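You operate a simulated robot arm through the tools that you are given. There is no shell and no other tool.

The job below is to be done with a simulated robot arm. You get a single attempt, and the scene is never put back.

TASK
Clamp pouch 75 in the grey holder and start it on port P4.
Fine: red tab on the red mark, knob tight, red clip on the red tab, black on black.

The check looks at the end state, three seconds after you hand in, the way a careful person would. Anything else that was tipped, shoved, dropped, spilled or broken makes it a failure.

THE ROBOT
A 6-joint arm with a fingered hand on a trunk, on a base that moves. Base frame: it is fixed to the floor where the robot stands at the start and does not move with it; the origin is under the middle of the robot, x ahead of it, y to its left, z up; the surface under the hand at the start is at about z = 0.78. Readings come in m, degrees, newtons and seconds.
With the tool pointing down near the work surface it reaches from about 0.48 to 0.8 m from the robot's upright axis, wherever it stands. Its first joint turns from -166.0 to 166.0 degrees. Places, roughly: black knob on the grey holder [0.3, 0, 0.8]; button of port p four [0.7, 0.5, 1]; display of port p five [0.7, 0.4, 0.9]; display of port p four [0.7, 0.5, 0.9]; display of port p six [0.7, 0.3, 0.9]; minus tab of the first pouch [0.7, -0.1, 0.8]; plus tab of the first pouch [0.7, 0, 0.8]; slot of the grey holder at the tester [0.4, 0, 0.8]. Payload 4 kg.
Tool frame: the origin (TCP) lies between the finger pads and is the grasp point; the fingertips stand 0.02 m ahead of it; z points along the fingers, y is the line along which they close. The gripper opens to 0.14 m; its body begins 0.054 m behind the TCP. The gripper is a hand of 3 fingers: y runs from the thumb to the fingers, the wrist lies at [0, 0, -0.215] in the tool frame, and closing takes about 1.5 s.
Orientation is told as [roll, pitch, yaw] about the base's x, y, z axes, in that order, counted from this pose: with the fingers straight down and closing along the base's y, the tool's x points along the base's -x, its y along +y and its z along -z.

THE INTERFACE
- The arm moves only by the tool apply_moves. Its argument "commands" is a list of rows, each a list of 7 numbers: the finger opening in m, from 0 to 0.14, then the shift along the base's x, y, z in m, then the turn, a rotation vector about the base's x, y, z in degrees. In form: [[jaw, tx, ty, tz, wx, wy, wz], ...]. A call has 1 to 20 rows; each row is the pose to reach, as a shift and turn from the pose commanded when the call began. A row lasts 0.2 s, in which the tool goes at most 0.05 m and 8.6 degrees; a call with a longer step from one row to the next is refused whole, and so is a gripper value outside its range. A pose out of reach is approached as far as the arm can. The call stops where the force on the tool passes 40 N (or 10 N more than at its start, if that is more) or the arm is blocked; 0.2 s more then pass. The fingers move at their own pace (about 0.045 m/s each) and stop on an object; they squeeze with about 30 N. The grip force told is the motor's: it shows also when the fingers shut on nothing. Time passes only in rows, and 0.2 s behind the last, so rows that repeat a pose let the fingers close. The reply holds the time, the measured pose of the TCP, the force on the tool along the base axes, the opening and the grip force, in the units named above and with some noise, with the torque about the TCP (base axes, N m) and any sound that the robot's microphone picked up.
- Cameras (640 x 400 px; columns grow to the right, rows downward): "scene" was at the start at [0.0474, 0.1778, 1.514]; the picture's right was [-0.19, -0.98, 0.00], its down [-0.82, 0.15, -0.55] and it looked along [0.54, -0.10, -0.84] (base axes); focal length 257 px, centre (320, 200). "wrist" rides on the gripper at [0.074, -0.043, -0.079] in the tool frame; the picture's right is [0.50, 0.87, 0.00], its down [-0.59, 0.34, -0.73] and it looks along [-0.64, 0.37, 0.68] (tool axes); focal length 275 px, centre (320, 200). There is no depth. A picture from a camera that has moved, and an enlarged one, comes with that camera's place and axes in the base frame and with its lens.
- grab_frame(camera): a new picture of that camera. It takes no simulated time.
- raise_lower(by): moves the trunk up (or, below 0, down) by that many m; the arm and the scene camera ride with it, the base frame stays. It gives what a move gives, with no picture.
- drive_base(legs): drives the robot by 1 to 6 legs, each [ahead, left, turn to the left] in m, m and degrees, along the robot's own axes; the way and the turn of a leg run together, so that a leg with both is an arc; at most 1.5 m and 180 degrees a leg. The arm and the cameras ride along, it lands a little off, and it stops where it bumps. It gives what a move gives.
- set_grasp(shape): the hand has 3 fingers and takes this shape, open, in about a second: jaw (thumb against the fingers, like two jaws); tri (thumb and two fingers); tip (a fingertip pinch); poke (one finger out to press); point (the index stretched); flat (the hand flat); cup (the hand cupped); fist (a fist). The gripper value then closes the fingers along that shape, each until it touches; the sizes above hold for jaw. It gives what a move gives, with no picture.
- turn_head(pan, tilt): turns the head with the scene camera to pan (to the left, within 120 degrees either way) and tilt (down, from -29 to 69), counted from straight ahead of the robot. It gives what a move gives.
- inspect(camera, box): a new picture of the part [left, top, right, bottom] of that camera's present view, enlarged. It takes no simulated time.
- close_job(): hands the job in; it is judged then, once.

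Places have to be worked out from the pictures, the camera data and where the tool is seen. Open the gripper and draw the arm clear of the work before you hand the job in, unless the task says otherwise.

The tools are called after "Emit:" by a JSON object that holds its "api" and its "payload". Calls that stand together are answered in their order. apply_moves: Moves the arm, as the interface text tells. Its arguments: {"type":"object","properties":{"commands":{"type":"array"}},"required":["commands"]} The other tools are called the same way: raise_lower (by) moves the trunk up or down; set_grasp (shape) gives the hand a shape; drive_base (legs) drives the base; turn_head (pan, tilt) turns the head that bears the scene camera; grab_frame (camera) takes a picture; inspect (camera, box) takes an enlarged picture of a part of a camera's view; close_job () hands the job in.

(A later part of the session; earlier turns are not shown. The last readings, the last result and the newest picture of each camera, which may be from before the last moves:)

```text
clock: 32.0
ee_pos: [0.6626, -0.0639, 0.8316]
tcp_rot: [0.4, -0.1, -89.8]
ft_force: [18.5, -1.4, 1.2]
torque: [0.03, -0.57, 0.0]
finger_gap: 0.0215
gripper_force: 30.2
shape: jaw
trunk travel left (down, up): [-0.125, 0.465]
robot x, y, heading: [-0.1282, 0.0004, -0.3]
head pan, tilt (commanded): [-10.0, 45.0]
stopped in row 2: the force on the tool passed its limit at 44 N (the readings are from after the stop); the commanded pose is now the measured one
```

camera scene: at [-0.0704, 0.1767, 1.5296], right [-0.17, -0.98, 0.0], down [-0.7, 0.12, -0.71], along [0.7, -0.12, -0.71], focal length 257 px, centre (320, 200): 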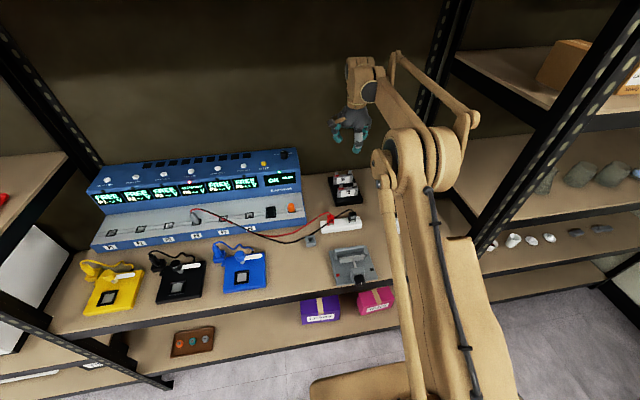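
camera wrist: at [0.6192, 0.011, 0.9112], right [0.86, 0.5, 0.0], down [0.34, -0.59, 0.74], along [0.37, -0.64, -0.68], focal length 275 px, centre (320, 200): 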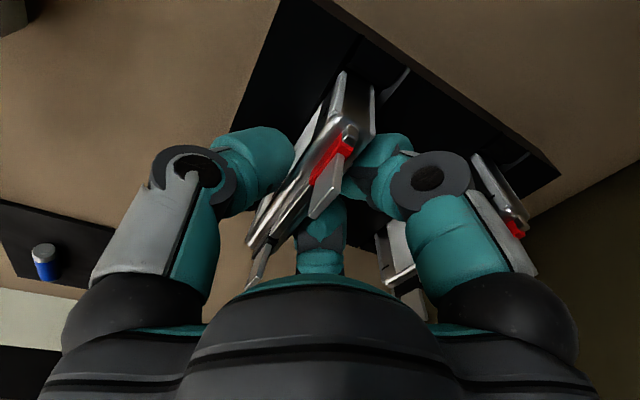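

Moving -x raised the load, so the relief is the other way; I shift +x in small steps.

Emit:
{"api": "apply_moves", "payload": {"commands": [[0.0, 0.001, 0, 0, 0, 0, 0], [0.0, 0.001, 0, 0, 0, 0, 0]]}}

```text
clock: 32.6
ee_pos: [0.663, -0.0626, 0.8316]
tcp_rot: [0.3, -0.1, -89.8]
ft_force: [17.0, -1.0, 0.6]
torque: [-0.01, -0.55, -0.03]
finger_gap: 0.022
gripper_force: 30.2
shape: jaw
trunk travel left (down, up): [-0.125, 0.465]
robot x, y, heading: [-0.1261, 0.0032, -0.1]
head pan, tilt (commanded): [-10.0, 45.0]
```

Emit:
{"api": "apply_moves", "payload": {"commands": [[0.0, 0.001, 0, 0, 0, 0, 0], [0.0, 0.002, 0, 0, 0, 0, 0], [0.0, 0.003, 0, 0, 0, 0, 0], [0.0, 0.003, 0, 0, 0, 0, 0]]}}

```text
clock: 33.6
ee_pos: [0.6645, -0.0612, 0.8317]
tcp_rot: [0.4, -0.1, -89.7]
ft_force: [4.1, -1.4, 0.6]
torque: [-0.04, -0.16, 0.0]
finger_gap: 0.0217
gripper_force: 29.9
shape: jaw
trunk travel left (down, up): [-0.125, 0.465]
robot x, y, heading: [-0.1291, -0.0017, -0.2]
head pan, tilt (commanded): [-10.0, 45.0]
```

Load is down to 4 N. I lift the pouch straight up.

Emit:
{"api": "apply_moves", "payload": {"commands": [[0.0, 0.0005, 0, 0.005, 0, 0, 0], [0.0, 0.001, 0, 0.012, 0, 0, 0], [0.0, 0.001, 0, 0.02, 0, 0, 0], [0.0, 0.001, 0, 0.03, 0, 0, 0], [0.0, 0.001, 0, 0.045, 0, 0, 0], [0.0, 0.001, 0, 0.06, 0, 0, 0], [0.0, 0.001, 0, 0.08, 0, 0, 0], [0.0, 0.001, 0, 0.1, 0, 0, 0], [0.0, 0.001, 0, 0.12, 0, 0, 0], [0.0, 0.001, 0, 0.12, 0, 0, 0]]}}

Emit:
{"api": "grab_frame", "payload": {"camera": "wrist"}}

Emit:
{"api": "inspect", "payload": {"camera": "scene", "box": [320, 120, 390, 210]}}

```text
clock: 35.8
ee_pos: [0.6672, -0.0623, 0.9529]
tcp_rot: [0.3, -0.1, -89.9]
ft_force: [0.5, -0.5, -2.4]
torque: [-0.01, 0.0, -0.02]
finger_gap: 0.0218
gripper_force: 30.3
shape: jaw
trunk travel left (down, up): [-0.125, 0.465]
robot x, y, heading: [-0.1279, 0.0035, 0.1]
head pan, tilt (commanded): [-10.0, 45.0]
```

```text
taken
camera wrist: at [0.6233, 0.011, 1.0327], right [0.86, 0.5, 0.0], down [0.34, -0.59, 0.74], along [0.37, -0.64, -0.68], focal length 275 px, centre (320, 200)
```

wrist: 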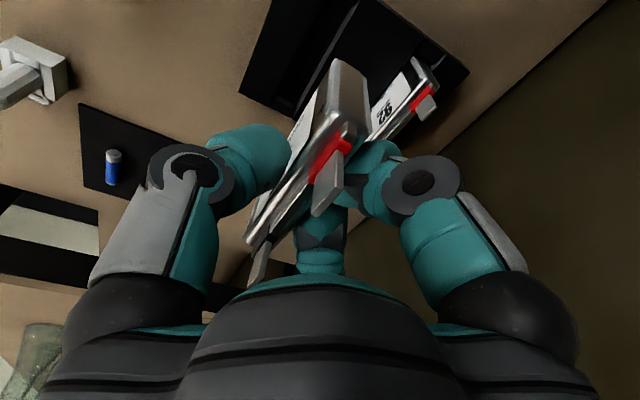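

```text
4.44 times, centred on (355, 165) of scene
camera zoom: at [-0.069, 0.1766, 1.5296], right [-0.17, -0.98, 0.0], down [-0.7, 0.12, -0.71], along [0.7, -0.12, -0.71], focal length 1144 px, centre (164, 356)
```

zoom: 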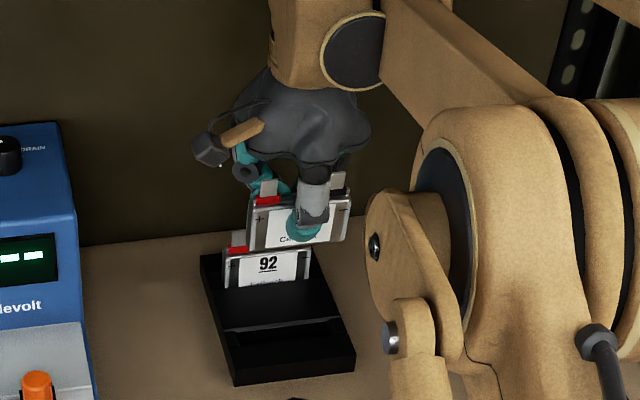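

The pouch is out of the rack and upright; rack and 92 stand as before. I zoom in on the held pouch to find its offset from the TCP.

Emit:
{"api": "inspect", "payload": {"camera": "wrist", "box": [220, 40, 420, 300]}}

Emit:
{"api": "inspect", "payload": {"camera": "scene", "box": [325, 150, 365, 180]}}

```text
1.54 times, centred on (320, 170) of wrist
camera zoom: at [0.6233, 0.011, 1.0327], right [0.86, 0.5, 0.0], down [0.34, -0.59, 0.74], along [0.37, -0.64, -0.68], focal length 424 px, centre (320, 246)
```

zoom: 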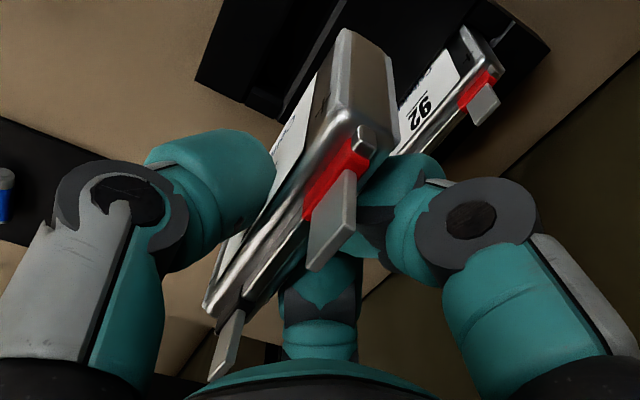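

```text
13.33 times, centred on (345, 165) of scene
camera zoom: at [-0.069, 0.1766, 1.5296], right [-0.17, -0.98, 0.0], down [-0.7, 0.12, -0.71], along [0.7, -0.12, -0.71], focal length 3432 px, centre (-13, 667)
```

zoom: 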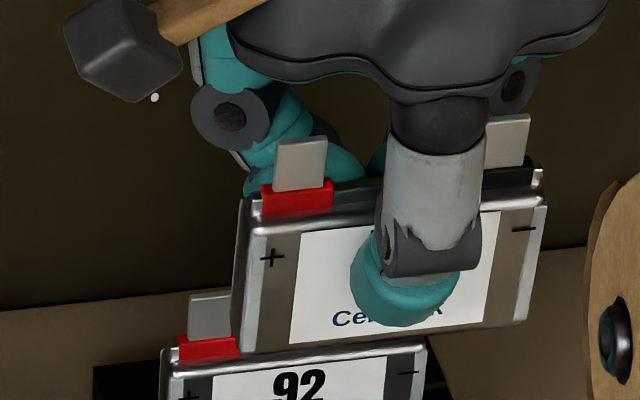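

The held pouch seems slightly off the TCP and perhaps tilted; I zoom in more to measure its tilt.

Emit:
{"api": "inspect", "payload": {"camera": "wrist", "box": [270, 50, 390, 125]}}

Emit:
{"api": "inspect", "payload": {"camera": "wrist", "box": [230, 120, 370, 290]}}

```text
5.33 times, centred on (330, 88) of wrist
camera zoom: at [0.6233, 0.011, 1.0327], right [0.86, 0.5, 0.0], down [0.34, -0.59, 0.74], along [0.37, -0.64, -0.68], focal length 1468 px, centre (267, 800)
```

zoom: 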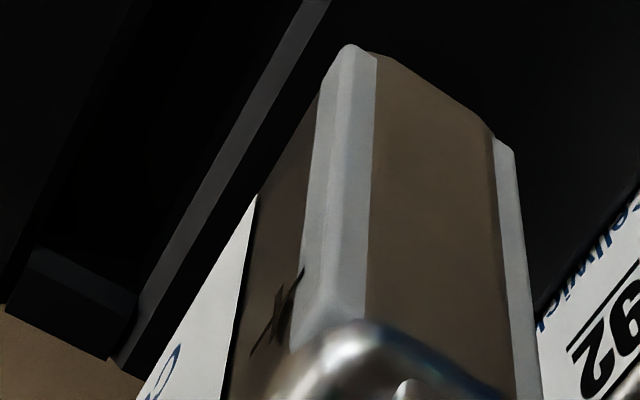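

```text
2.35 times, centred on (300, 205) of wrist
camera zoom: at [0.6233, 0.011, 1.0327], right [0.86, 0.5, 0.0], down [0.34, -0.59, 0.74], along [0.37, -0.64, -0.68], focal length 648 px, centre (367, 188)
```

zoom: 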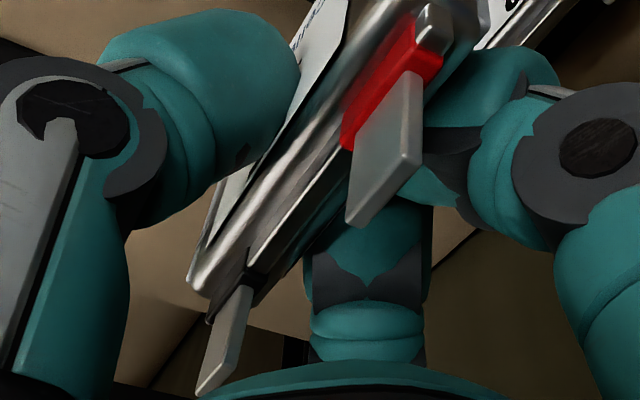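

The pouch is about 15.5 mm thick, tilted ~3° (top toward the robot), and its centre sits ~10 mm on the -x side of the TCP. I carry it over the bar toward the holder at safe height, correcting the tilt with +3° about y.

Emit:
{"api": "apply_moves", "payload": {"commands": [[0.0, -0.02, 0.004, 0.01, -0.1, 0.5, 0], [0.0, -0.045, 0.01, 0.02, -0.2, 1, 0], [0.0, -0.075, 0.016, 0.025, -0.3, 1.5, 0], [0.0, -0.105, 0.023, 0.025, -0.3, 2, 0], [0.0, -0.135, 0.03, 0.025, -0.3, 2.5, 0], [0.0, -0.165, 0.036, 0.025, -0.3, 3, 0], [0.0, -0.195, 0.042, 0.025, -0.3, 3, 0], [0.0, -0.225, 0.049, 0.025, -0.3, 3, 0], [0.0, -0.25, 0.055, 0.02, -0.3, 3, 0], [0.0, -0.27, 0.059, 0.01, -0.3, 3, 0], [0.0, -0.28, 0.061, 0, -0.3, 3, 0], [0.0, -0.28, 0.061, 0, -0.3, 3, 0]]}}

Emit:
{"api": "grab_frame", "payload": {"camera": "wrist"}}

Emit:
{"api": "grab_frame", "payload": {"camera": "scene"}}

```text
clock: 38.4
ee_pos: [0.3835, -0.0017, 0.9533]
tcp_rot: [-2.7, -0.4, -89.8]
ft_force: [0.7, -0.5, -1.7]
torque: [-0.03, -0.05, -0.02]
finger_gap: 0.0218
gripper_force: 29.6
shape: jaw
trunk travel left (down, up): [-0.125, 0.465]
robot x, y, heading: [-0.1278, 0.0005, 0.1]
head pan, tilt (commanded): [-10.0, 45.0]
```

```text
taken
camera wrist: at [0.3457, 0.0726, 1.0357], right [0.86, 0.5, -0.04], down [0.38, -0.58, 0.72], along [0.34, -0.64, -0.69], focal length 275 px, centre (320, 200)
```

wrist: 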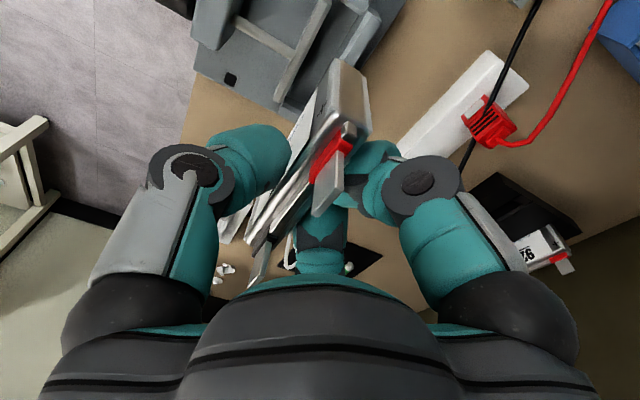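

```text
taken
camera scene: at [-0.0693, 0.1766, 1.5296], right [-0.17, -0.98, 0.0], down [-0.7, 0.12, -0.71], along [0.7, -0.12, -0.71], focal length 257 px, centre (320, 200)
```

scene: 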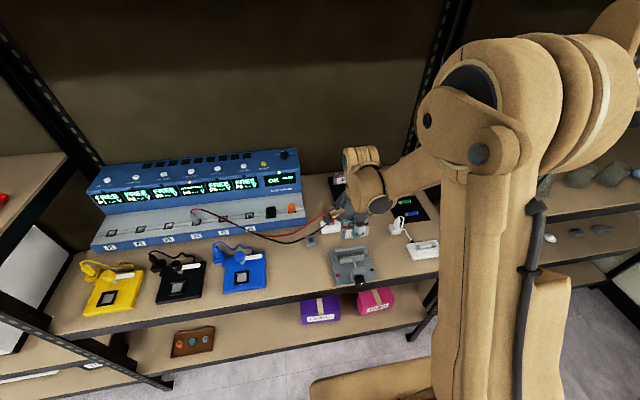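

The hand hovers over the holder. I zoom in on the wrist and scene views to align the pouch with the slot.

Emit:
{"api": "inspect", "payload": {"camera": "wrist", "box": [180, 0, 400, 137]}}

Emit:
{"api": "inspect", "payload": {"camera": "scene", "box": [320, 205, 392, 285]}}

```text
2.91 times, centred on (290, 68) of wrist
camera zoom: at [0.3457, 0.0726, 1.0357], right [0.86, 0.5, -0.04], down [0.38, -0.58, 0.72], along [0.34, -0.64, -0.69], focal length 801 px, centre (407, 582)
```

zoom: 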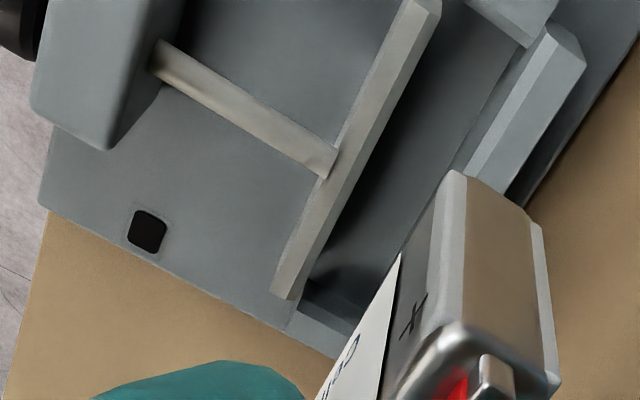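

```text
5.00 times, centred on (356, 245) of scene
camera zoom: at [-0.0693, 0.1766, 1.5296], right [-0.17, -0.98, 0.0], down [-0.7, 0.12, -0.71], along [0.7, -0.12, -0.71], focal length 1287 px, centre (140, -25)
```

zoom: 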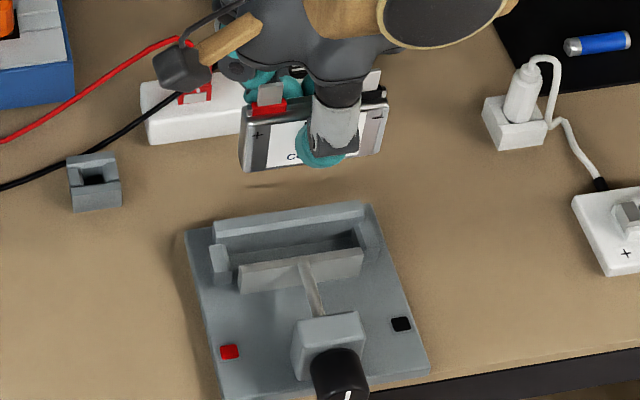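

Emit:
{"api": "inspect", "payload": {"camera": "wrist", "box": [270, 0, 400, 80]}}

Emit:
{"api": "inspect", "payload": {"camera": "scene", "box": [326, 240, 376, 272]}}

```text
4.92 times, centred on (335, 40) of wrist
camera zoom: at [0.3457, 0.0726, 1.0357], right [0.86, 0.5, -0.04], down [0.38, -0.58, 0.72], along [0.34, -0.64, -0.69], focal length 1355 px, centre (246, 988)
```

zoom: 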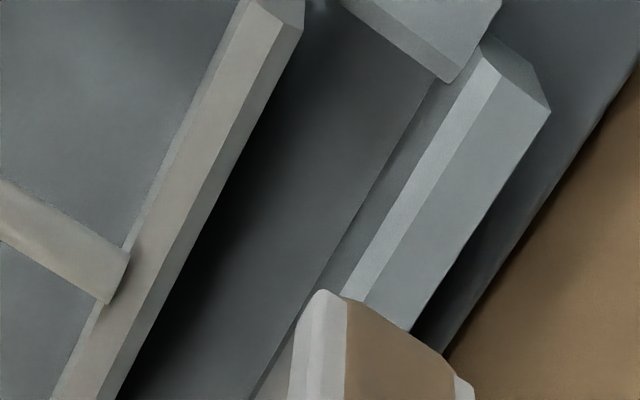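

```text
12.50 times, centred on (351, 256) of scene
camera zoom: at [-0.0693, 0.1766, 1.5296], right [-0.17, -0.98, 0.0], down [-0.7, 0.12, -0.71], along [0.7, -0.12, -0.71], focal length 3218 px, centre (-68, -500)
```

zoom: 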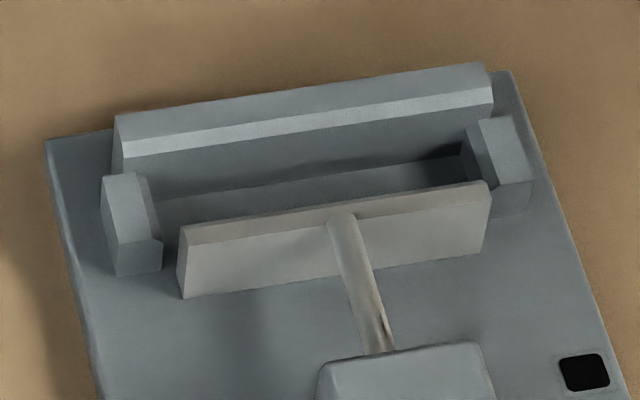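

Slot measured: floor z ≈ 0.796, moving jaw back face x ≈ 0.365, back jaw face x ≈ 0.387, so centre x ≈ 0.376; the pouch is ~1 mm short of it. I zoom in on the pouch's end face to measure the leftover tilt.

Emit:
{"api": "inspect", "payload": {"camera": "wrist", "box": [310, 50, 390, 150]}}

Emit:
{"api": "inspect", "payload": {"camera": "scene", "box": [335, 215, 372, 245]}}

```text
4.00 times, centred on (350, 100) of wrist
camera zoom: at [0.3457, 0.0726, 1.0357], right [0.86, 0.5, -0.04], down [0.38, -0.58, 0.72], along [0.34, -0.64, -0.69], focal length 1101 px, centre (200, 600)
```

zoom: 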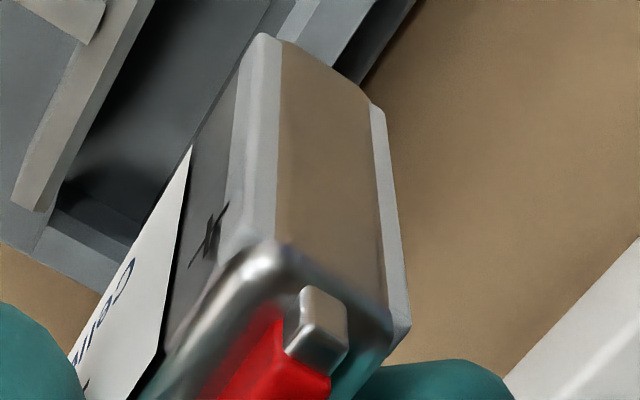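

```text
13.33 times, centred on (354, 230) of scene
camera zoom: at [-0.0693, 0.1766, 1.5296], right [-0.17, -0.98, 0.0], down [-0.7, 0.12, -0.71], along [0.7, -0.12, -0.71], focal length 3432 px, centre (-127, -200)
```

zoom: 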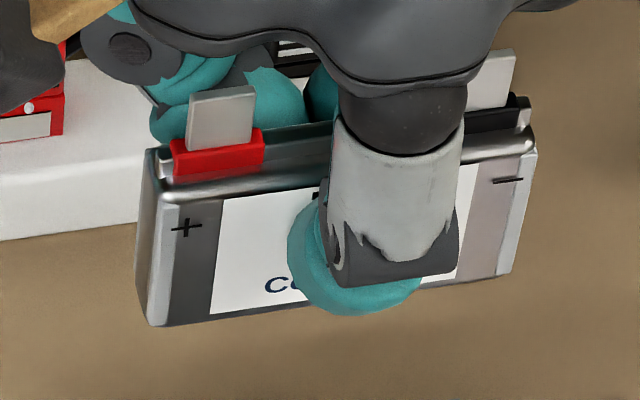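

Residual tilt is ~1.8°, pouch bottom at z ≈ 0.911 and level, and y is aligned within about 1 mm. I correct the tilt and x, and lower until the bottom is just above the jaws.

Emit:
{"api": "apply_moves", "payload": {"commands": [[0.0, 0.001, 0, -0.01, 0.1, 0.6, 0], [0.0, 0.002, 0.0003, -0.025, 0.2, 1.2, 0], [0.0, 0.0025, 0.0005, -0.04, 0.4, 1.8, 0], [0.0, 0.0025, 0.0005, -0.055, 0.4, 1.8, 0], [0.0, 0.0025, 0.0005, -0.07, 0.4, 1.8, 0], [0.0, 0.0025, 0.0005, -0.082, 0.4, 1.8, 0], [0.0, 0.0025, 0.0005, -0.082, 0.4, 1.8, 0]]}}

Emit:
{"api": "inspect", "payload": {"camera": "wrist", "box": [230, 0, 410, 150]}}

Emit:
{"api": "inspect", "payload": {"camera": "scene", "box": [326, 235, 386, 272]}}

```text
clock: 40.0
ee_pos: [0.388, -0.0004, 0.8706]
tcp_rot: [-4.5, 0.1, -89.8]
ft_force: [-0.2, 0.0, -0.3]
torque: [0.01, 0.01, 0.04]
finger_gap: 0.0217
gripper_force: 30.4
shape: jaw
trunk travel left (down, up): [-0.125, 0.465]
robot x, y, heading: [-0.129, -0.0003, 0.1]
head pan, tilt (commanded): [-10.0, 45.0]
```

```text
2.67 times, centred on (320, 75) of wrist
camera zoom: at [0.3514, 0.0732, 0.9545], right [0.86, 0.5, -0.07], down [0.4, -0.59, 0.71], along [0.32, -0.63, -0.71], focal length 734 px, centre (320, 533)
```

zoom: 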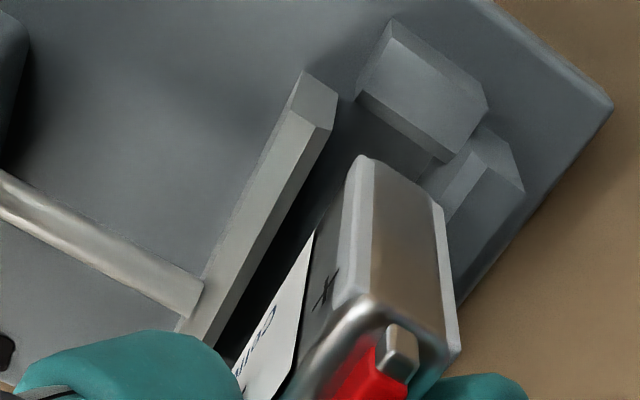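

```text
10.67 times, centred on (356, 254) of scene
camera zoom: at [-0.0693, 0.1767, 1.5296], right [-0.17, -0.98, 0.0], down [-0.7, 0.12, -0.71], along [0.7, -0.12, -0.71], focal length 2746 px, centre (-64, -371)
```

zoom: 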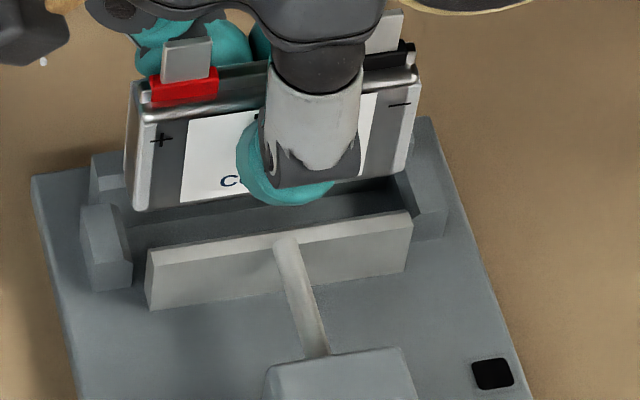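

The pouch bottom hovers at z ≈ 0.828 over the slot with about 2–4 mm clearance on each side in x. I nudge -1 mm in x and insert it partway, slowly.

Emit:
{"api": "apply_moves", "payload": {"commands": [[0.0, -0.0008, -0.0008, -0.003, 0, 0, 0], [0.0, -0.0008, -0.0008, -0.006, 0, 0, 0], [0.0, -0.0008, -0.0008, -0.009, 0, 0, 0], [0.0, -0.0008, -0.0008, -0.012, 0, 0, 0], [0.0, -0.0008, -0.0008, -0.015, 0, 0, 0], [0.0, -0.0008, -0.0008, -0.015, 0, 0, 0]]}}

Emit:
{"api": "inspect", "payload": {"camera": "wrist", "box": [230, 0, 410, 150]}}

Emit:
{"api": "inspect", "payload": {"camera": "scene", "box": [326, 235, 386, 272]}}

```text
clock: 41.4
ee_pos: [0.3876, -0.0015, 0.8575]
tcp_rot: [-4.5, 0.0, -89.8]
ft_force: [-0.3, 0.1, -1.2]
torque: [0.02, -0.01, 0.03]
finger_gap: 0.0218
gripper_force: 30.1
shape: jaw
trunk travel left (down, up): [-0.125, 0.465]
robot x, y, heading: [-0.1264, -0.0002, -0.0]
head pan, tilt (commanded): [-10.0, 45.0]
```

```text
2.67 times, centred on (320, 75) of wrist
camera zoom: at [0.3502, 0.0716, 0.9393], right [0.86, 0.5, -0.07], down [0.4, -0.59, 0.71], along [0.32, -0.63, -0.71], focal length 734 px, centre (320, 533)
```

zoom: 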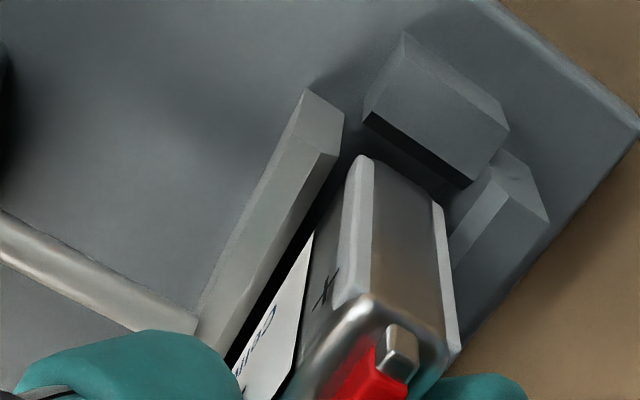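

```text
10.67 times, centred on (356, 254) of scene
camera zoom: at [-0.0693, 0.1767, 1.5296], right [-0.17, -0.98, 0.0], down [-0.7, 0.12, -0.71], along [0.7, -0.12, -0.71], focal length 2746 px, centre (-64, -371)
```

zoom: 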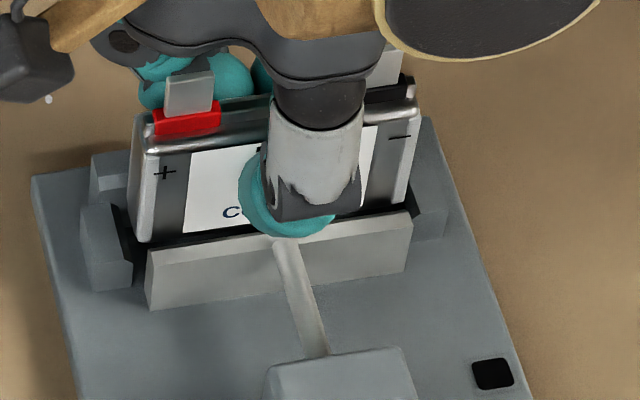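

It enters the slot without contact force. I continue down in small steps, watching for the fingers' clearance over the back jaw.

Emit:
{"api": "apply_moves", "payload": {"commands": [[0.0, 0, 0, -0.002, 0, 0, 0], [0.0, 0, 0, -0.004, 0, 0, 0], [0.0, 0, 0, -0.006, 0, 0, 0], [0.0, 0, 0, -0.008, 0, 0, 0], [0.0, 0, 0, -0.01, 0, 0, 0], [0.0, 0, 0, -0.011, 0, 0, 0], [0.0, 0, 0, -0.011, 0, 0, 0]]}}

Emit:
{"api": "inspect", "payload": {"camera": "wrist", "box": [230, 0, 470, 200]}}

Emit:
{"api": "inspect", "payload": {"camera": "scene", "box": [326, 235, 386, 272]}}

```text
clock: 43.0
ee_pos: [0.3872, -0.0028, 0.8444]
tcp_rot: [-4.5, 0.0, -89.7]
ft_force: [0.8, -0.2, -1.4]
torque: [0.0, -0.02, 0.0]
finger_gap: 0.0218
gripper_force: 29.8
shape: jaw
trunk travel left (down, up): [-0.125, 0.465]
robot x, y, heading: [-0.1286, 0.0032, -0.1]
head pan, tilt (commanded): [-10.0, 45.0]
```

```text
2.00 times, centred on (350, 100) of wrist
camera zoom: at [0.3503, 0.0714, 0.9284], right [0.86, 0.5, -0.07], down [0.4, -0.59, 0.71], along [0.32, -0.63, -0.71], focal length 551 px, centre (260, 400)
```

zoom: 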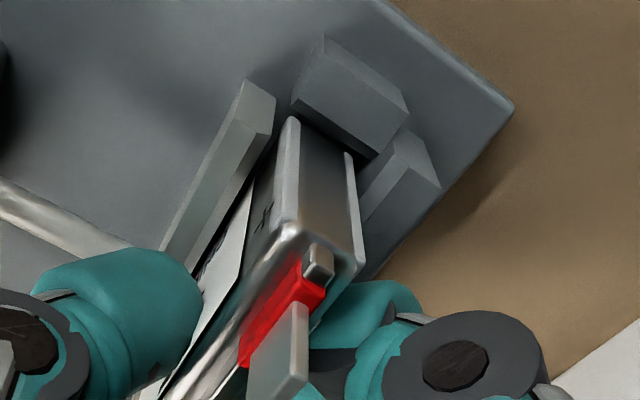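

```text
10.67 times, centred on (356, 254) of scene
camera zoom: at [-0.0693, 0.1767, 1.5296], right [-0.17, -0.98, 0.0], down [-0.7, 0.12, -0.71], along [0.7, -0.12, -0.71], focal length 2746 px, centre (-64, -371)
```

zoom: 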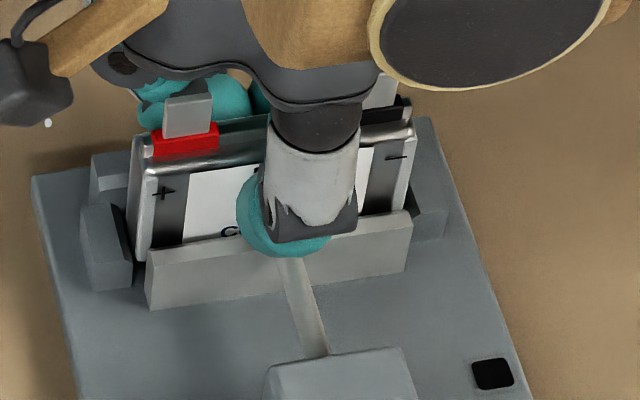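

No contact yet. I go on in 1 mm steps and read the force.

Emit:
{"api": "apply_moves", "payload": {"commands": [[0.0, 0, 0, -0.001, 0, 0, 0], [0.0, 0, 0, -0.002, 0, 0, 0], [0.0, 0, 0, -0.002, 0, 0, 0]]}}

```text
clock: 43.8
ee_pos: [0.3873, -0.003, 0.8433]
tcp_rot: [-4.5, 0.0, -89.7]
ft_force: [-0.3, 0.5, -2.2]
torque: [0.01, -0.03, -0.02]
finger_gap: 0.0219
gripper_force: 29.8
shape: jaw
trunk travel left (down, up): [-0.125, 0.465]
robot x, y, heading: [-0.1298, -0.0017, -0.0]
head pan, tilt (commanded): [-10.0, 45.0]
```

Emit:
{"api": "apply_moves", "payload": {"commands": [[0.0, 0, 0, -0.001, 0, 0, 0], [0.0, 0, 0, -0.002, 0, 0, 0], [0.0, 0, 0, -0.002, 0, 0, 0]]}}

```text
clock: 44.6
ee_pos: [0.3858, -0.002, 0.8392]
tcp_rot: [-4.6, 0.0, -89.8]
ft_force: [1.4, -0.4, -1.3]
torque: [0.01, -0.05, 0.03]
finger_gap: 0.022
gripper_force: 30.5
shape: jaw
trunk travel left (down, up): [-0.125, 0.465]
robot x, y, heading: [-0.1273, -0.002, -0.1]
head pan, tilt (commanded): [-10.0, 45.0]
```

Still free at z ≈ 0.840; I keep stepping down carefully.

Emit:
{"api": "apply_moves", "payload": {"commands": [[0.0, 0, 0, -0.001, 0, 0, 0], [0.0, 0, 0, -0.002, 0, 0, 0], [0.0, 0, 0, -0.002, 0, 0, 0]]}}

Emit:
{"api": "inspect", "payload": {"camera": "wrist", "box": [230, 0, 470, 200]}}

```text
clock: 45.4
ee_pos: [0.3867, -0.0013, 0.8396]
tcp_rot: [-4.4, 0.0, -89.7]
ft_force: [-0.4, -0.2, -2.2]
torque: [-0.01, -0.03, 0.0]
finger_gap: 0.022
gripper_force: 30.1
shape: jaw
trunk travel left (down, up): [-0.125, 0.465]
robot x, y, heading: [-0.1322, 0.0005, 0.1]
head pan, tilt (commanded): [-10.0, 45.0]
```

```text
2.00 times, centred on (350, 100) of wrist
camera zoom: at [0.3501, 0.0719, 0.9225], right [0.86, 0.5, -0.07], down [0.4, -0.59, 0.71], along [0.32, -0.63, -0.71], focal length 551 px, centre (260, 400)
```

zoom: 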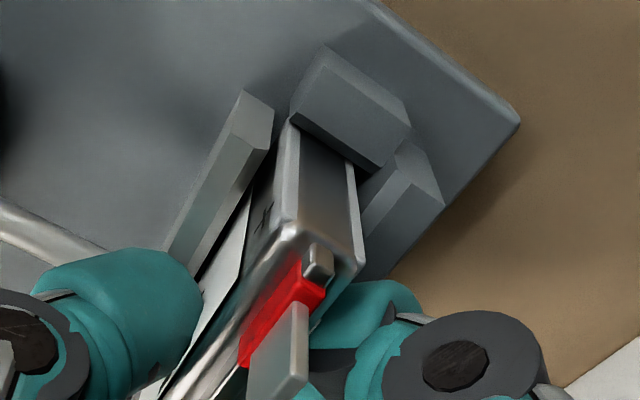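

Emit:
{"api": "apply_moves", "payload": {"commands": [[0.0, 0, 0, -0.001, 0, 0, 0], [0.0, 0, 0, -0.002, 0, 0, 0], [0.0, 0, 0, -0.002, 0, 0, 0]]}}

```text
clock: 46.2
ee_pos: [0.385, -0.0005, 0.8382]
tcp_rot: [-4.4, 0.0, -89.7]
ft_force: [1.5, 2.1, 21.7]
torque: [0.04, 0.59, -0.06]
finger_gap: 0.0226
gripper_force: 30.4
shape: jaw
trunk travel left (down, up): [-0.125, 0.465]
robot x, y, heading: [-0.1299, 0.0003, 0.1]
head pan, tilt (commanded): [-10.0, 45.0]
```

Contact: ~22 N upward. I look at what touches.

Emit:
{"api": "inspect", "payload": {"camera": "scene", "box": [326, 235, 386, 272]}}

Emit:
{"api": "inspect", "payload": {"camera": "wrist", "box": [230, 0, 470, 200]}}

```text
10.67 times, centred on (356, 254) of scene
camera zoom: at [-0.071, 0.177, 1.5298], right [-0.17, -0.98, 0.0], down [-0.7, 0.12, -0.71], along [0.7, -0.12, -0.71], focal length 2746 px, centre (-64, -371)
```

zoom: 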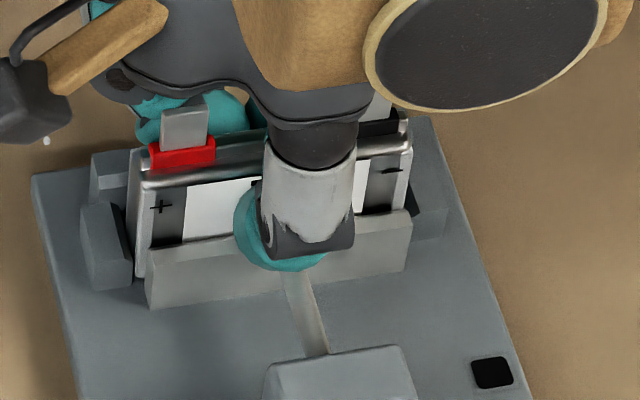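

```text
2.00 times, centred on (350, 100) of wrist
camera zoom: at [0.3491, 0.0718, 0.9213], right [0.86, 0.5, -0.07], down [0.4, -0.59, 0.71], along [0.32, -0.63, -0.71], focal length 551 px, centre (260, 400)
```

zoom: 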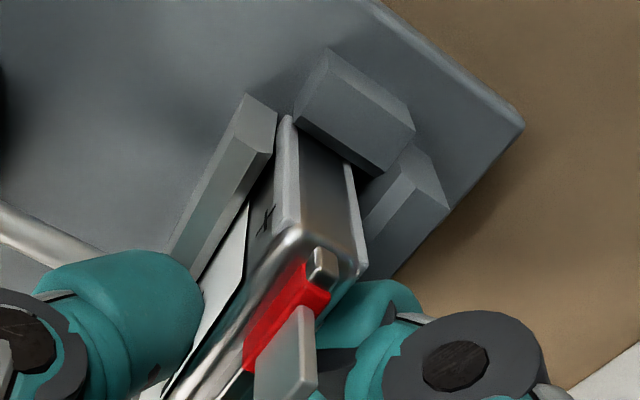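

The pouch has reached the slot floor (it shifted slightly up in the grip). I relieve the load by about 1 mm, then open the fingers slightly to release it.

Emit:
{"api": "apply_moves", "payload": {"commands": [[0.0, 0, 0, 0.0008, 0, 0, 0], [0.0, 0, 0, 0.0008, 0, 0, 0]]}}

```text
clock: 46.8
ee_pos: [0.3859, -0.0016, 0.8378]
tcp_rot: [-4.5, 0.0, -89.7]
ft_force: [-1.8, 2.8, 9.3]
torque: [0.07, 0.31, -0.09]
finger_gap: 0.0227
gripper_force: 29.8
shape: jaw
trunk travel left (down, up): [-0.125, 0.465]
robot x, y, heading: [-0.1259, -0.0005, 0.1]
head pan, tilt (commanded): [-10.0, 45.0]
```

Emit:
{"api": "apply_moves", "payload": {"commands": [[0.028, 0, 0, 0, 0, 0, 0], [0.035, 0, 0, 0, 0, 0, 0], [0.042, 0, 0, 0, 0, 0, 0], [0.05, 0, 0, 0, 0, 0, 0], [0.05, 0, 0, 0, 0, 0, 0]]}}

Emit:
{"api": "inspect", "payload": {"camera": "scene", "box": [326, 235, 386, 272]}}

Emit:
{"api": "inspect", "payload": {"camera": "wrist", "box": [230, 0, 470, 200]}}

```text
clock: 48.0
ee_pos: [0.387, -0.0035, 0.8376]
tcp_rot: [-4.5, 0.0, -89.8]
ft_force: [-0.5, -0.1, 7.2]
torque: [-0.04, -0.1, -0.01]
finger_gap: 0.0492
gripper_force: 0.0
shape: jaw
trunk travel left (down, up): [-0.125, 0.465]
robot x, y, heading: [-0.1289, 0.0017, -0.2]
head pan, tilt (commanded): [-10.0, 45.0]
```

```text
10.67 times, centred on (356, 254) of scene
camera zoom: at [-0.0701, 0.1766, 1.5297], right [-0.17, -0.98, 0.0], down [-0.7, 0.12, -0.71], along [0.7, -0.12, -0.71], focal length 2746 px, centre (-64, -371)
```

zoom: 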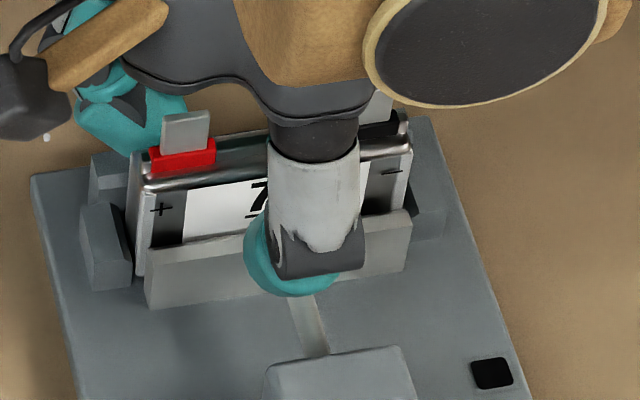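

```text
2.00 times, centred on (350, 100) of wrist
camera zoom: at [0.3503, 0.0714, 0.9215], right [0.86, 0.5, -0.07], down [0.4, -0.59, 0.71], along [0.32, -0.63, -0.71], focal length 551 px, centre (260, 400)
```

zoom: 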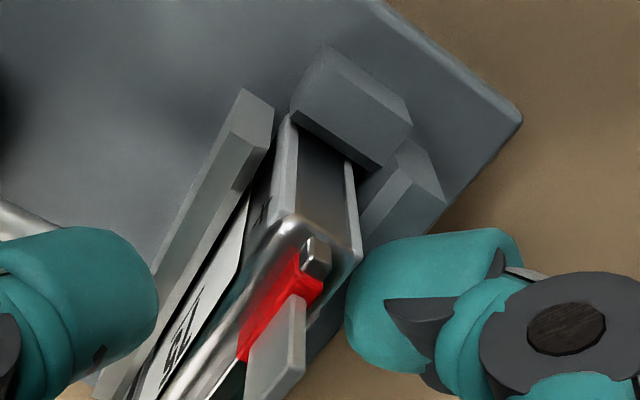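

Released, and the pouch stands in the slot with red on the red-mark side. I lift the hand straight up, opening a bit more on the way.

Emit:
{"api": "apply_moves", "payload": {"commands": [[0.055, 0, 0, 0.003, 0, 0, 0], [0.06, 0, 0, 0.008, 0, 0, 0], [0.06, 0, 0, 0.015, 0, 0, 0], [0.06, 0, 0, 0.025, 0, 0, 0], [0.06, 0, 0, 0.04, 0, 0, 0], [0.06, 0, 0, 0.06, 0, 0, 0], [0.06, 0, 0, 0.08, 0, 0, 0], [0.06, 0, 0, 0.11, 0, 0, 0], [0.06, 0, 0, 0.14, 0, 0, 0], [0.06, 0, 0, 0.16, 0, 0, 0]]}}

Emit:
{"api": "inspect", "payload": {"camera": "scene", "box": [326, 225, 386, 272]}}

Emit:
{"api": "grab_frame", "payload": {"camera": "wrist"}}

```text
clock: 50.2
ee_pos: [0.3881, -0.0017, 0.9983]
tcp_rot: [-4.5, 0.0, -89.8]
ft_force: [-0.1, 0.4, -0.8]
torque: [0.0, 0.0, 0.01]
finger_gap: 0.0593
gripper_force: 0.1
shape: jaw
trunk travel left (down, up): [-0.125, 0.465]
robot x, y, heading: [-0.1276, -0.0019, -0.3]
head pan, tilt (commanded): [-10.0, 45.0]
```

```text
8.51 times, centred on (356, 248) of scene
camera zoom: at [-0.0697, 0.1767, 1.5296], right [-0.17, -0.98, 0.0], down [-0.7, 0.12, -0.71], along [0.7, -0.12, -0.71], focal length 2191 px, centre (14, -213)
```

zoom: 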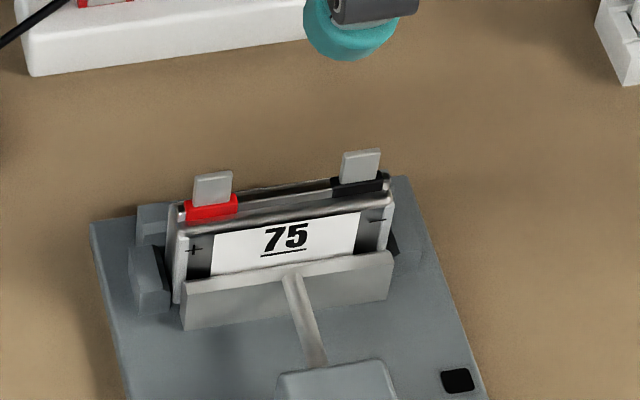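

```text
taken
camera wrist: at [0.35, 0.0716, 1.0811], right [0.86, 0.5, -0.07], down [0.4, -0.59, 0.71], along [0.32, -0.63, -0.71], focal length 275 px, centre (320, 200)
```

wrist: 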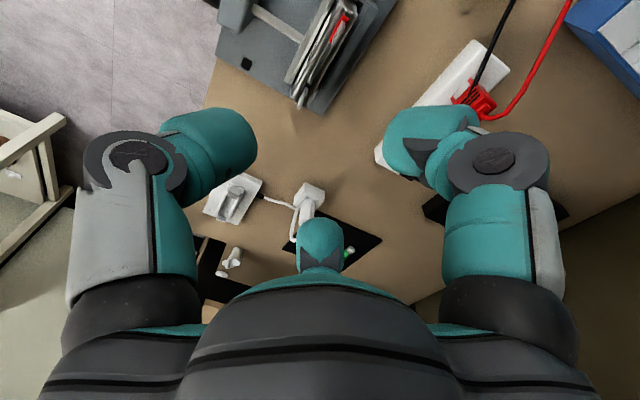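

The pouch stands upright in the slot, red tab on the red-mark side. Next the knob: I inspect it to get its axis and face position.

Emit:
{"api": "inspect", "payload": {"camera": "scene", "box": [336, 258, 392, 298]}}

Emit:
{"api": "inspect", "payload": {"camera": "wrist", "box": [200, 0, 400, 125]}}

```text
10.00 times, centred on (364, 278) of scene
camera zoom: at [-0.0697, 0.1767, 1.5296], right [-0.17, -0.98, 0.0], down [-0.7, 0.12, -0.71], along [0.7, -0.12, -0.71], focal length 2574 px, centre (-120, -580)
```

zoom: 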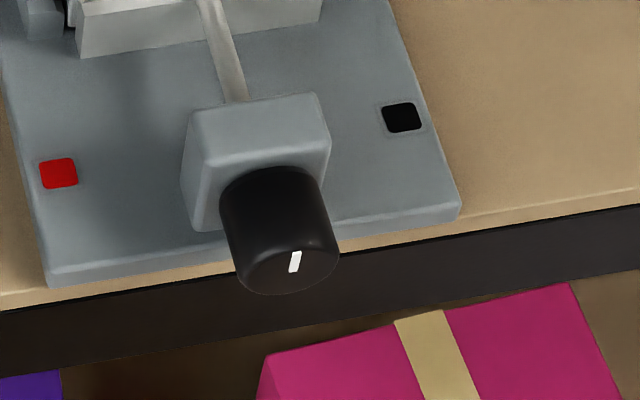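

```text
3.20 times, centred on (300, 62) of wrist
camera zoom: at [0.35, 0.0716, 1.0811], right [0.86, 0.5, -0.07], down [0.4, -0.59, 0.71], along [0.32, -0.63, -0.71], focal length 881 px, centre (384, 640)
```

zoom: 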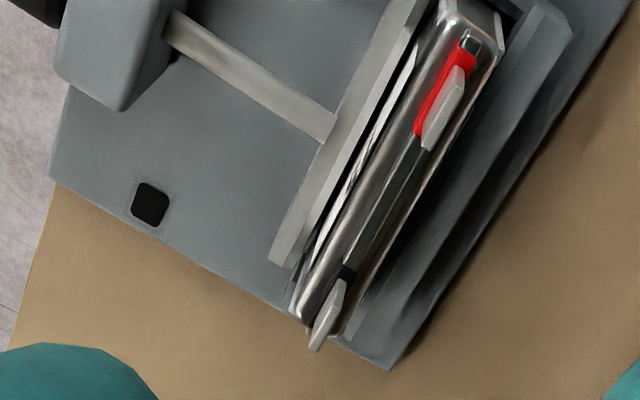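

Knob: axis along x at roughly y = -0.005, z ≈ 0.81, face at x ≈ 0.268, about 31 mm across, overhanging the table edge (x ≈ 0.281). It must be approached horizontally from the front, so I back off 0.35 m with the hand at its present height.

Emit:
{"api": "drive_base", "payload": {"legs": [[-0.35, 0, 0]]}}

Emit:
{"api": "turn_head", "payload": {"pan": -10, "tilt": 40}}

Emit:
{"api": "grab_frame", "payload": {"camera": "scene"}}

```text
clock: 52.4
ee_pos: [0.0332, -0.0002, 0.9974]
tcp_rot: [-4.5, 0.0, -89.5]
ft_force: [0.7, 0.3, -0.2]
torque: [-0.02, 0.0, 0.04]
finger_gap: 0.0599
gripper_force: 0.1
shape: jaw
trunk travel left (down, up): [-0.125, 0.465]
robot x, y, heading: [-0.4823, 0.0024, 0.4]
head pan, tilt (commanded): [-10.0, 45.0]
```

```text
clock: 53.1
ee_pos: [0.0337, -0.0007, 0.9979]
tcp_rot: [-4.6, -0.1, -89.4]
ft_force: [-0.6, 0.0, 0.8]
torque: [0.0, -0.02, 0.01]
finger_gap: 0.0597
gripper_force: 0.0
shape: jaw
trunk travel left (down, up): [-0.125, 0.465]
robot x, y, heading: [-0.4779, 0.0013, 0.3]
head pan, tilt (commanded): [-10.0, 40.0]
```

```text
taken
camera scene: at [-0.4199, 0.1753, 1.5368], right [-0.17, -0.99, 0.0], down [-0.63, 0.11, -0.77], along [0.75, -0.13, -0.64], focal length 257 px, centre (320, 200)
```

scene: 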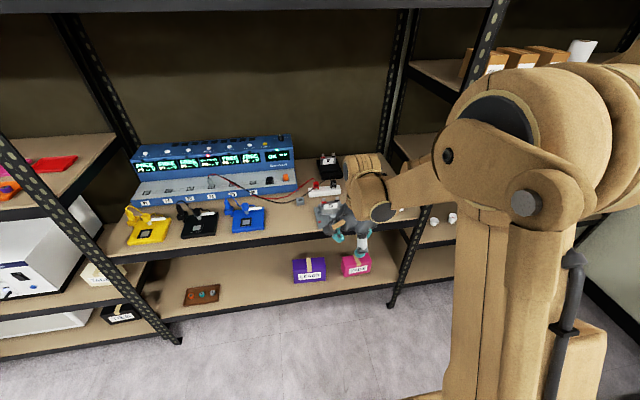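

I rotate the hand from pointing down to pointing forward (+x), fingers over the top and thumb below, while staying well in front of the table edge.

Emit:
{"api": "apply_moves", "payload": {"commands": [[0.08, 0.01, 0, -0.012, 0, -7.9, 0], [0.08, 0.02, 0, -0.024, 0, -15.8, 0], [0.08, 0.03, 0, -0.036, 0, -23.7, 0], [0.08, 0.04, 0, -0.048, 0, -31.6, 0], [0.08, 0.05, 0, -0.06, 0, -39.5, 0], [0.08, 0.06, 0, -0.072, 0, -47.4, 0], [0.08, 0.07, 0, -0.084, 0, -55.3, 0], [0.08, 0.08, 0, -0.096, 0, -63.2, 0], [0.08, 0.09, 0, -0.108, 0, -71.1, 0], [0.08, 0.1, 0, -0.12, 0, -79, 0], [0.08, 0.11, 0, -0.132, 0, -86.9, 0], [0.08, 0.12, -0.004, -0.144, 0, -94.5, 0], [0.08, 0.12, -0.004, -0.144, 0, -94.5, 0]]}}

Emit:
{"api": "grab_frame", "payload": {"camera": "wrist"}}

Emit:
{"api": "grab_frame", "payload": {"camera": "scene"}}

```text
clock: 55.9
ee_pos: [0.2872, -0.0071, 0.9078]
tcp_rot: [90.1, -1.2, -90.3]
ft_force: [1.0, -6.3, 13.4]
torque: [-0.48, 0.33, 0.2]
finger_gap: 0.0756
gripper_force: 0.1
shape: jaw
out of reach, approached as far as the arm can: row 6, 7, 8, 9, 10, 11, 12, 13
trunk travel left (down, up): [-0.125, 0.465]
robot x, y, heading: [-0.4836, -0.0026, 0.4]
head pan, tilt (commanded): [-10.0, 40.0]
```

```text
taken
camera wrist: at [0.2088, 0.0679, 0.8658], right [0.0, 0.52, 0.86], down [-0.74, -0.58, 0.35], along [0.68, -0.63, 0.38], focal length 275 px, centre (320, 200)
```

wrist: 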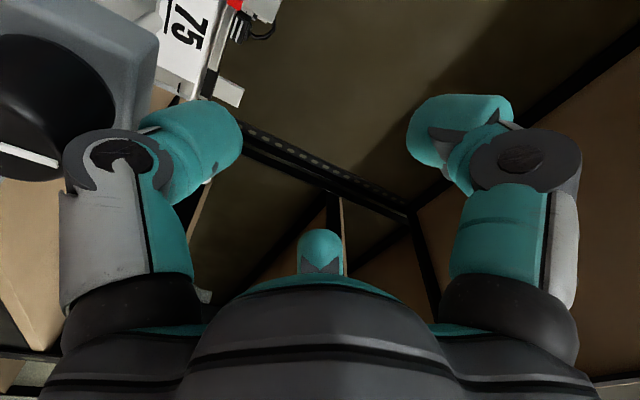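

```text
taken
camera scene: at [-0.4214, 0.1739, 1.5373], right [-0.17, -0.99, 0.0], down [-0.63, 0.11, -0.77], along [0.76, -0.13, -0.64], focal length 257 px, centre (320, 200)
```

scene: 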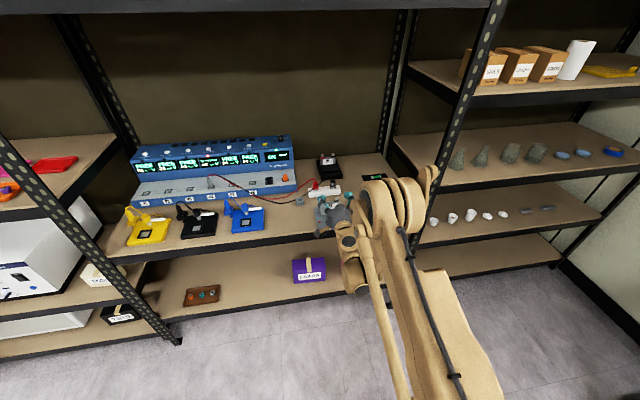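

The arm couldn't follow that pose and ended further forward, with a light contact force (13 N). I look closely at what the thumb is touching before moving.

Emit:
{"api": "inspect", "payload": {"camera": "wrist", "box": [0, 0, 280, 175]}}

Emit:
{"api": "inspect", "payload": {"camera": "scene", "box": [290, 150, 400, 260]}}

```text
2.29 times, centred on (140, 88) of wrist
camera zoom: at [0.2088, 0.0679, 0.8658], right [0.0, 0.52, 0.86], down [-0.74, -0.58, 0.35], along [0.68, -0.63, 0.38], focal length 629 px, centre (731, 457)
```

zoom: 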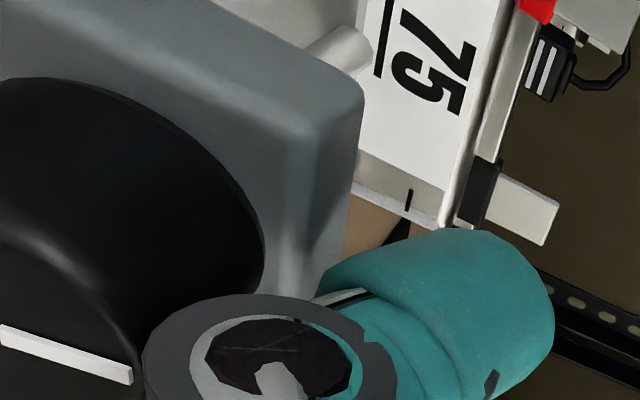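

```text
3.64 times, centred on (345, 205) of scene
camera zoom: at [-0.4214, 0.1739, 1.5373], right [-0.17, -0.99, 0.0], down [-0.63, 0.11, -0.77], along [0.76, -0.13, -0.64], focal length 936 px, centre (229, 182)
```

zoom: 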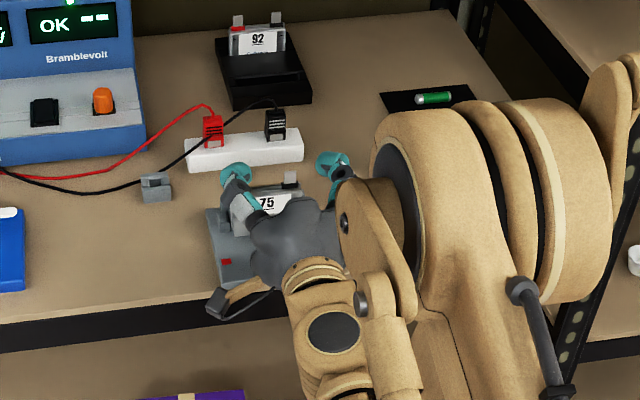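

The thumb rests lightly on the knob block; the pouch is unmoved. The horizontal pose works only farther from the robot's axis, so I first lift straight up off the block.

Emit:
{"api": "apply_moves", "payload": {"commands": [[0.08, 0, 0, 0.01, 0, 0, 0], [0.08, 0, 0, 0.025, 0, 0, 0], [0.08, 0, 0, 0.04, 0, 0, 0], [0.08, 0, 0, 0.06, 0, 0, 0], [0.08, 0, 0, 0.06, 0, 0, 0]]}}

Emit:
{"api": "grab_frame", "payload": {"camera": "wrist"}}

```text
clock: 57.1
ee_pos: [0.2893, -0.0048, 0.9695]
tcp_rot: [89.9, -0.6, -90.0]
ft_force: [-0.2, -0.3, -0.1]
torque: [0.01, 0.02, 0.02]
finger_gap: 0.0795
gripper_force: 0.1
shape: jaw
trunk travel left (down, up): [-0.125, 0.465]
robot x, y, heading: [-0.4834, 0.0025, 0.5]
head pan, tilt (commanded): [-10.0, 40.0]
```

```text
taken
camera wrist: at [0.2104, 0.0691, 0.9255], right [0.0, 0.51, 0.86], down [-0.73, -0.58, 0.35], along [0.68, -0.63, 0.37], focal length 275 px, centre (320, 200)
```

wrist: 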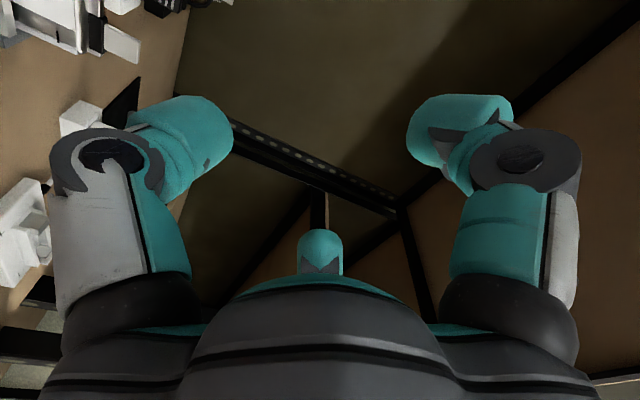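

Free again. I drive back another 0.13 m so the knob lies within the horizontal reach, then view the scene.

Emit:
{"api": "drive_base", "payload": {"legs": [[-0.13, 0, 0]]}}

Emit:
{"api": "turn_head", "payload": {"pan": -8, "tilt": 38}}

Emit:
{"api": "grab_frame", "payload": {"camera": "scene"}}

Emit:
{"api": "inspect", "payload": {"camera": "scene", "box": [260, 140, 380, 220]}}

```text
clock: 58.4
ee_pos: [0.1589, -0.0037, 0.9684]
tcp_rot: [89.9, -0.6, -89.9]
ft_force: [-0.8, -0.2, 0.4]
torque: [0.0, 0.02, -0.04]
finger_gap: 0.0793
gripper_force: 0.1
shape: jaw
trunk travel left (down, up): [-0.125, 0.465]
robot x, y, heading: [-0.6132, -0.0002, 0.5]
head pan, tilt (commanded): [-10.0, 40.0]
```

```text
clock: 59.0
ee_pos: [0.16, -0.004, 0.9671]
tcp_rot: [89.9, -0.6, -89.8]
ft_force: [-0.2, 0.7, -1.1]
torque: [-0.01, 0.03, 0.01]
finger_gap: 0.0796
gripper_force: 0.2
shape: jaw
trunk travel left (down, up): [-0.125, 0.465]
robot x, y, heading: [-0.6142, -0.0003, 0.5]
head pan, tilt (commanded): [-8.0, 38.0]
```

```text
taken
camera scene: at [-0.5484, 0.1773, 1.5398], right [-0.13, -0.99, 0.0], down [-0.61, 0.08, -0.79], along [0.78, -0.1, -0.62], focal length 257 px, centre (320, 200)
```

scene: 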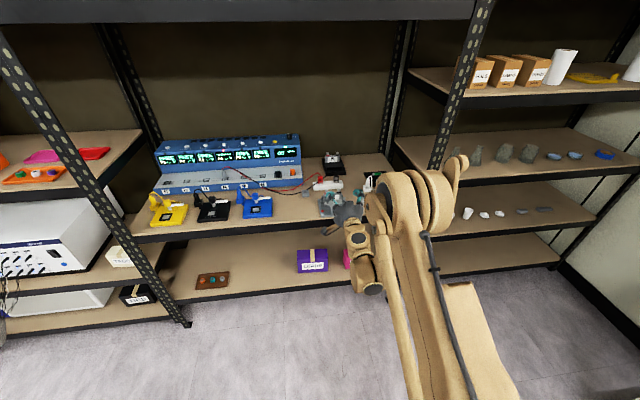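

```text
5.00 times, centred on (320, 180) of scene
camera zoom: at [-0.5484, 0.1773, 1.5398], right [-0.13, -0.99, 0.0], down [-0.61, 0.08, -0.79], along [0.78, -0.1, -0.62], focal length 1287 px, centre (320, 300)
```

zoom: 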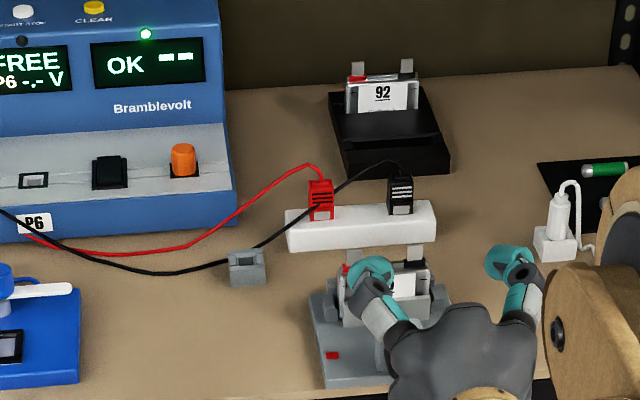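

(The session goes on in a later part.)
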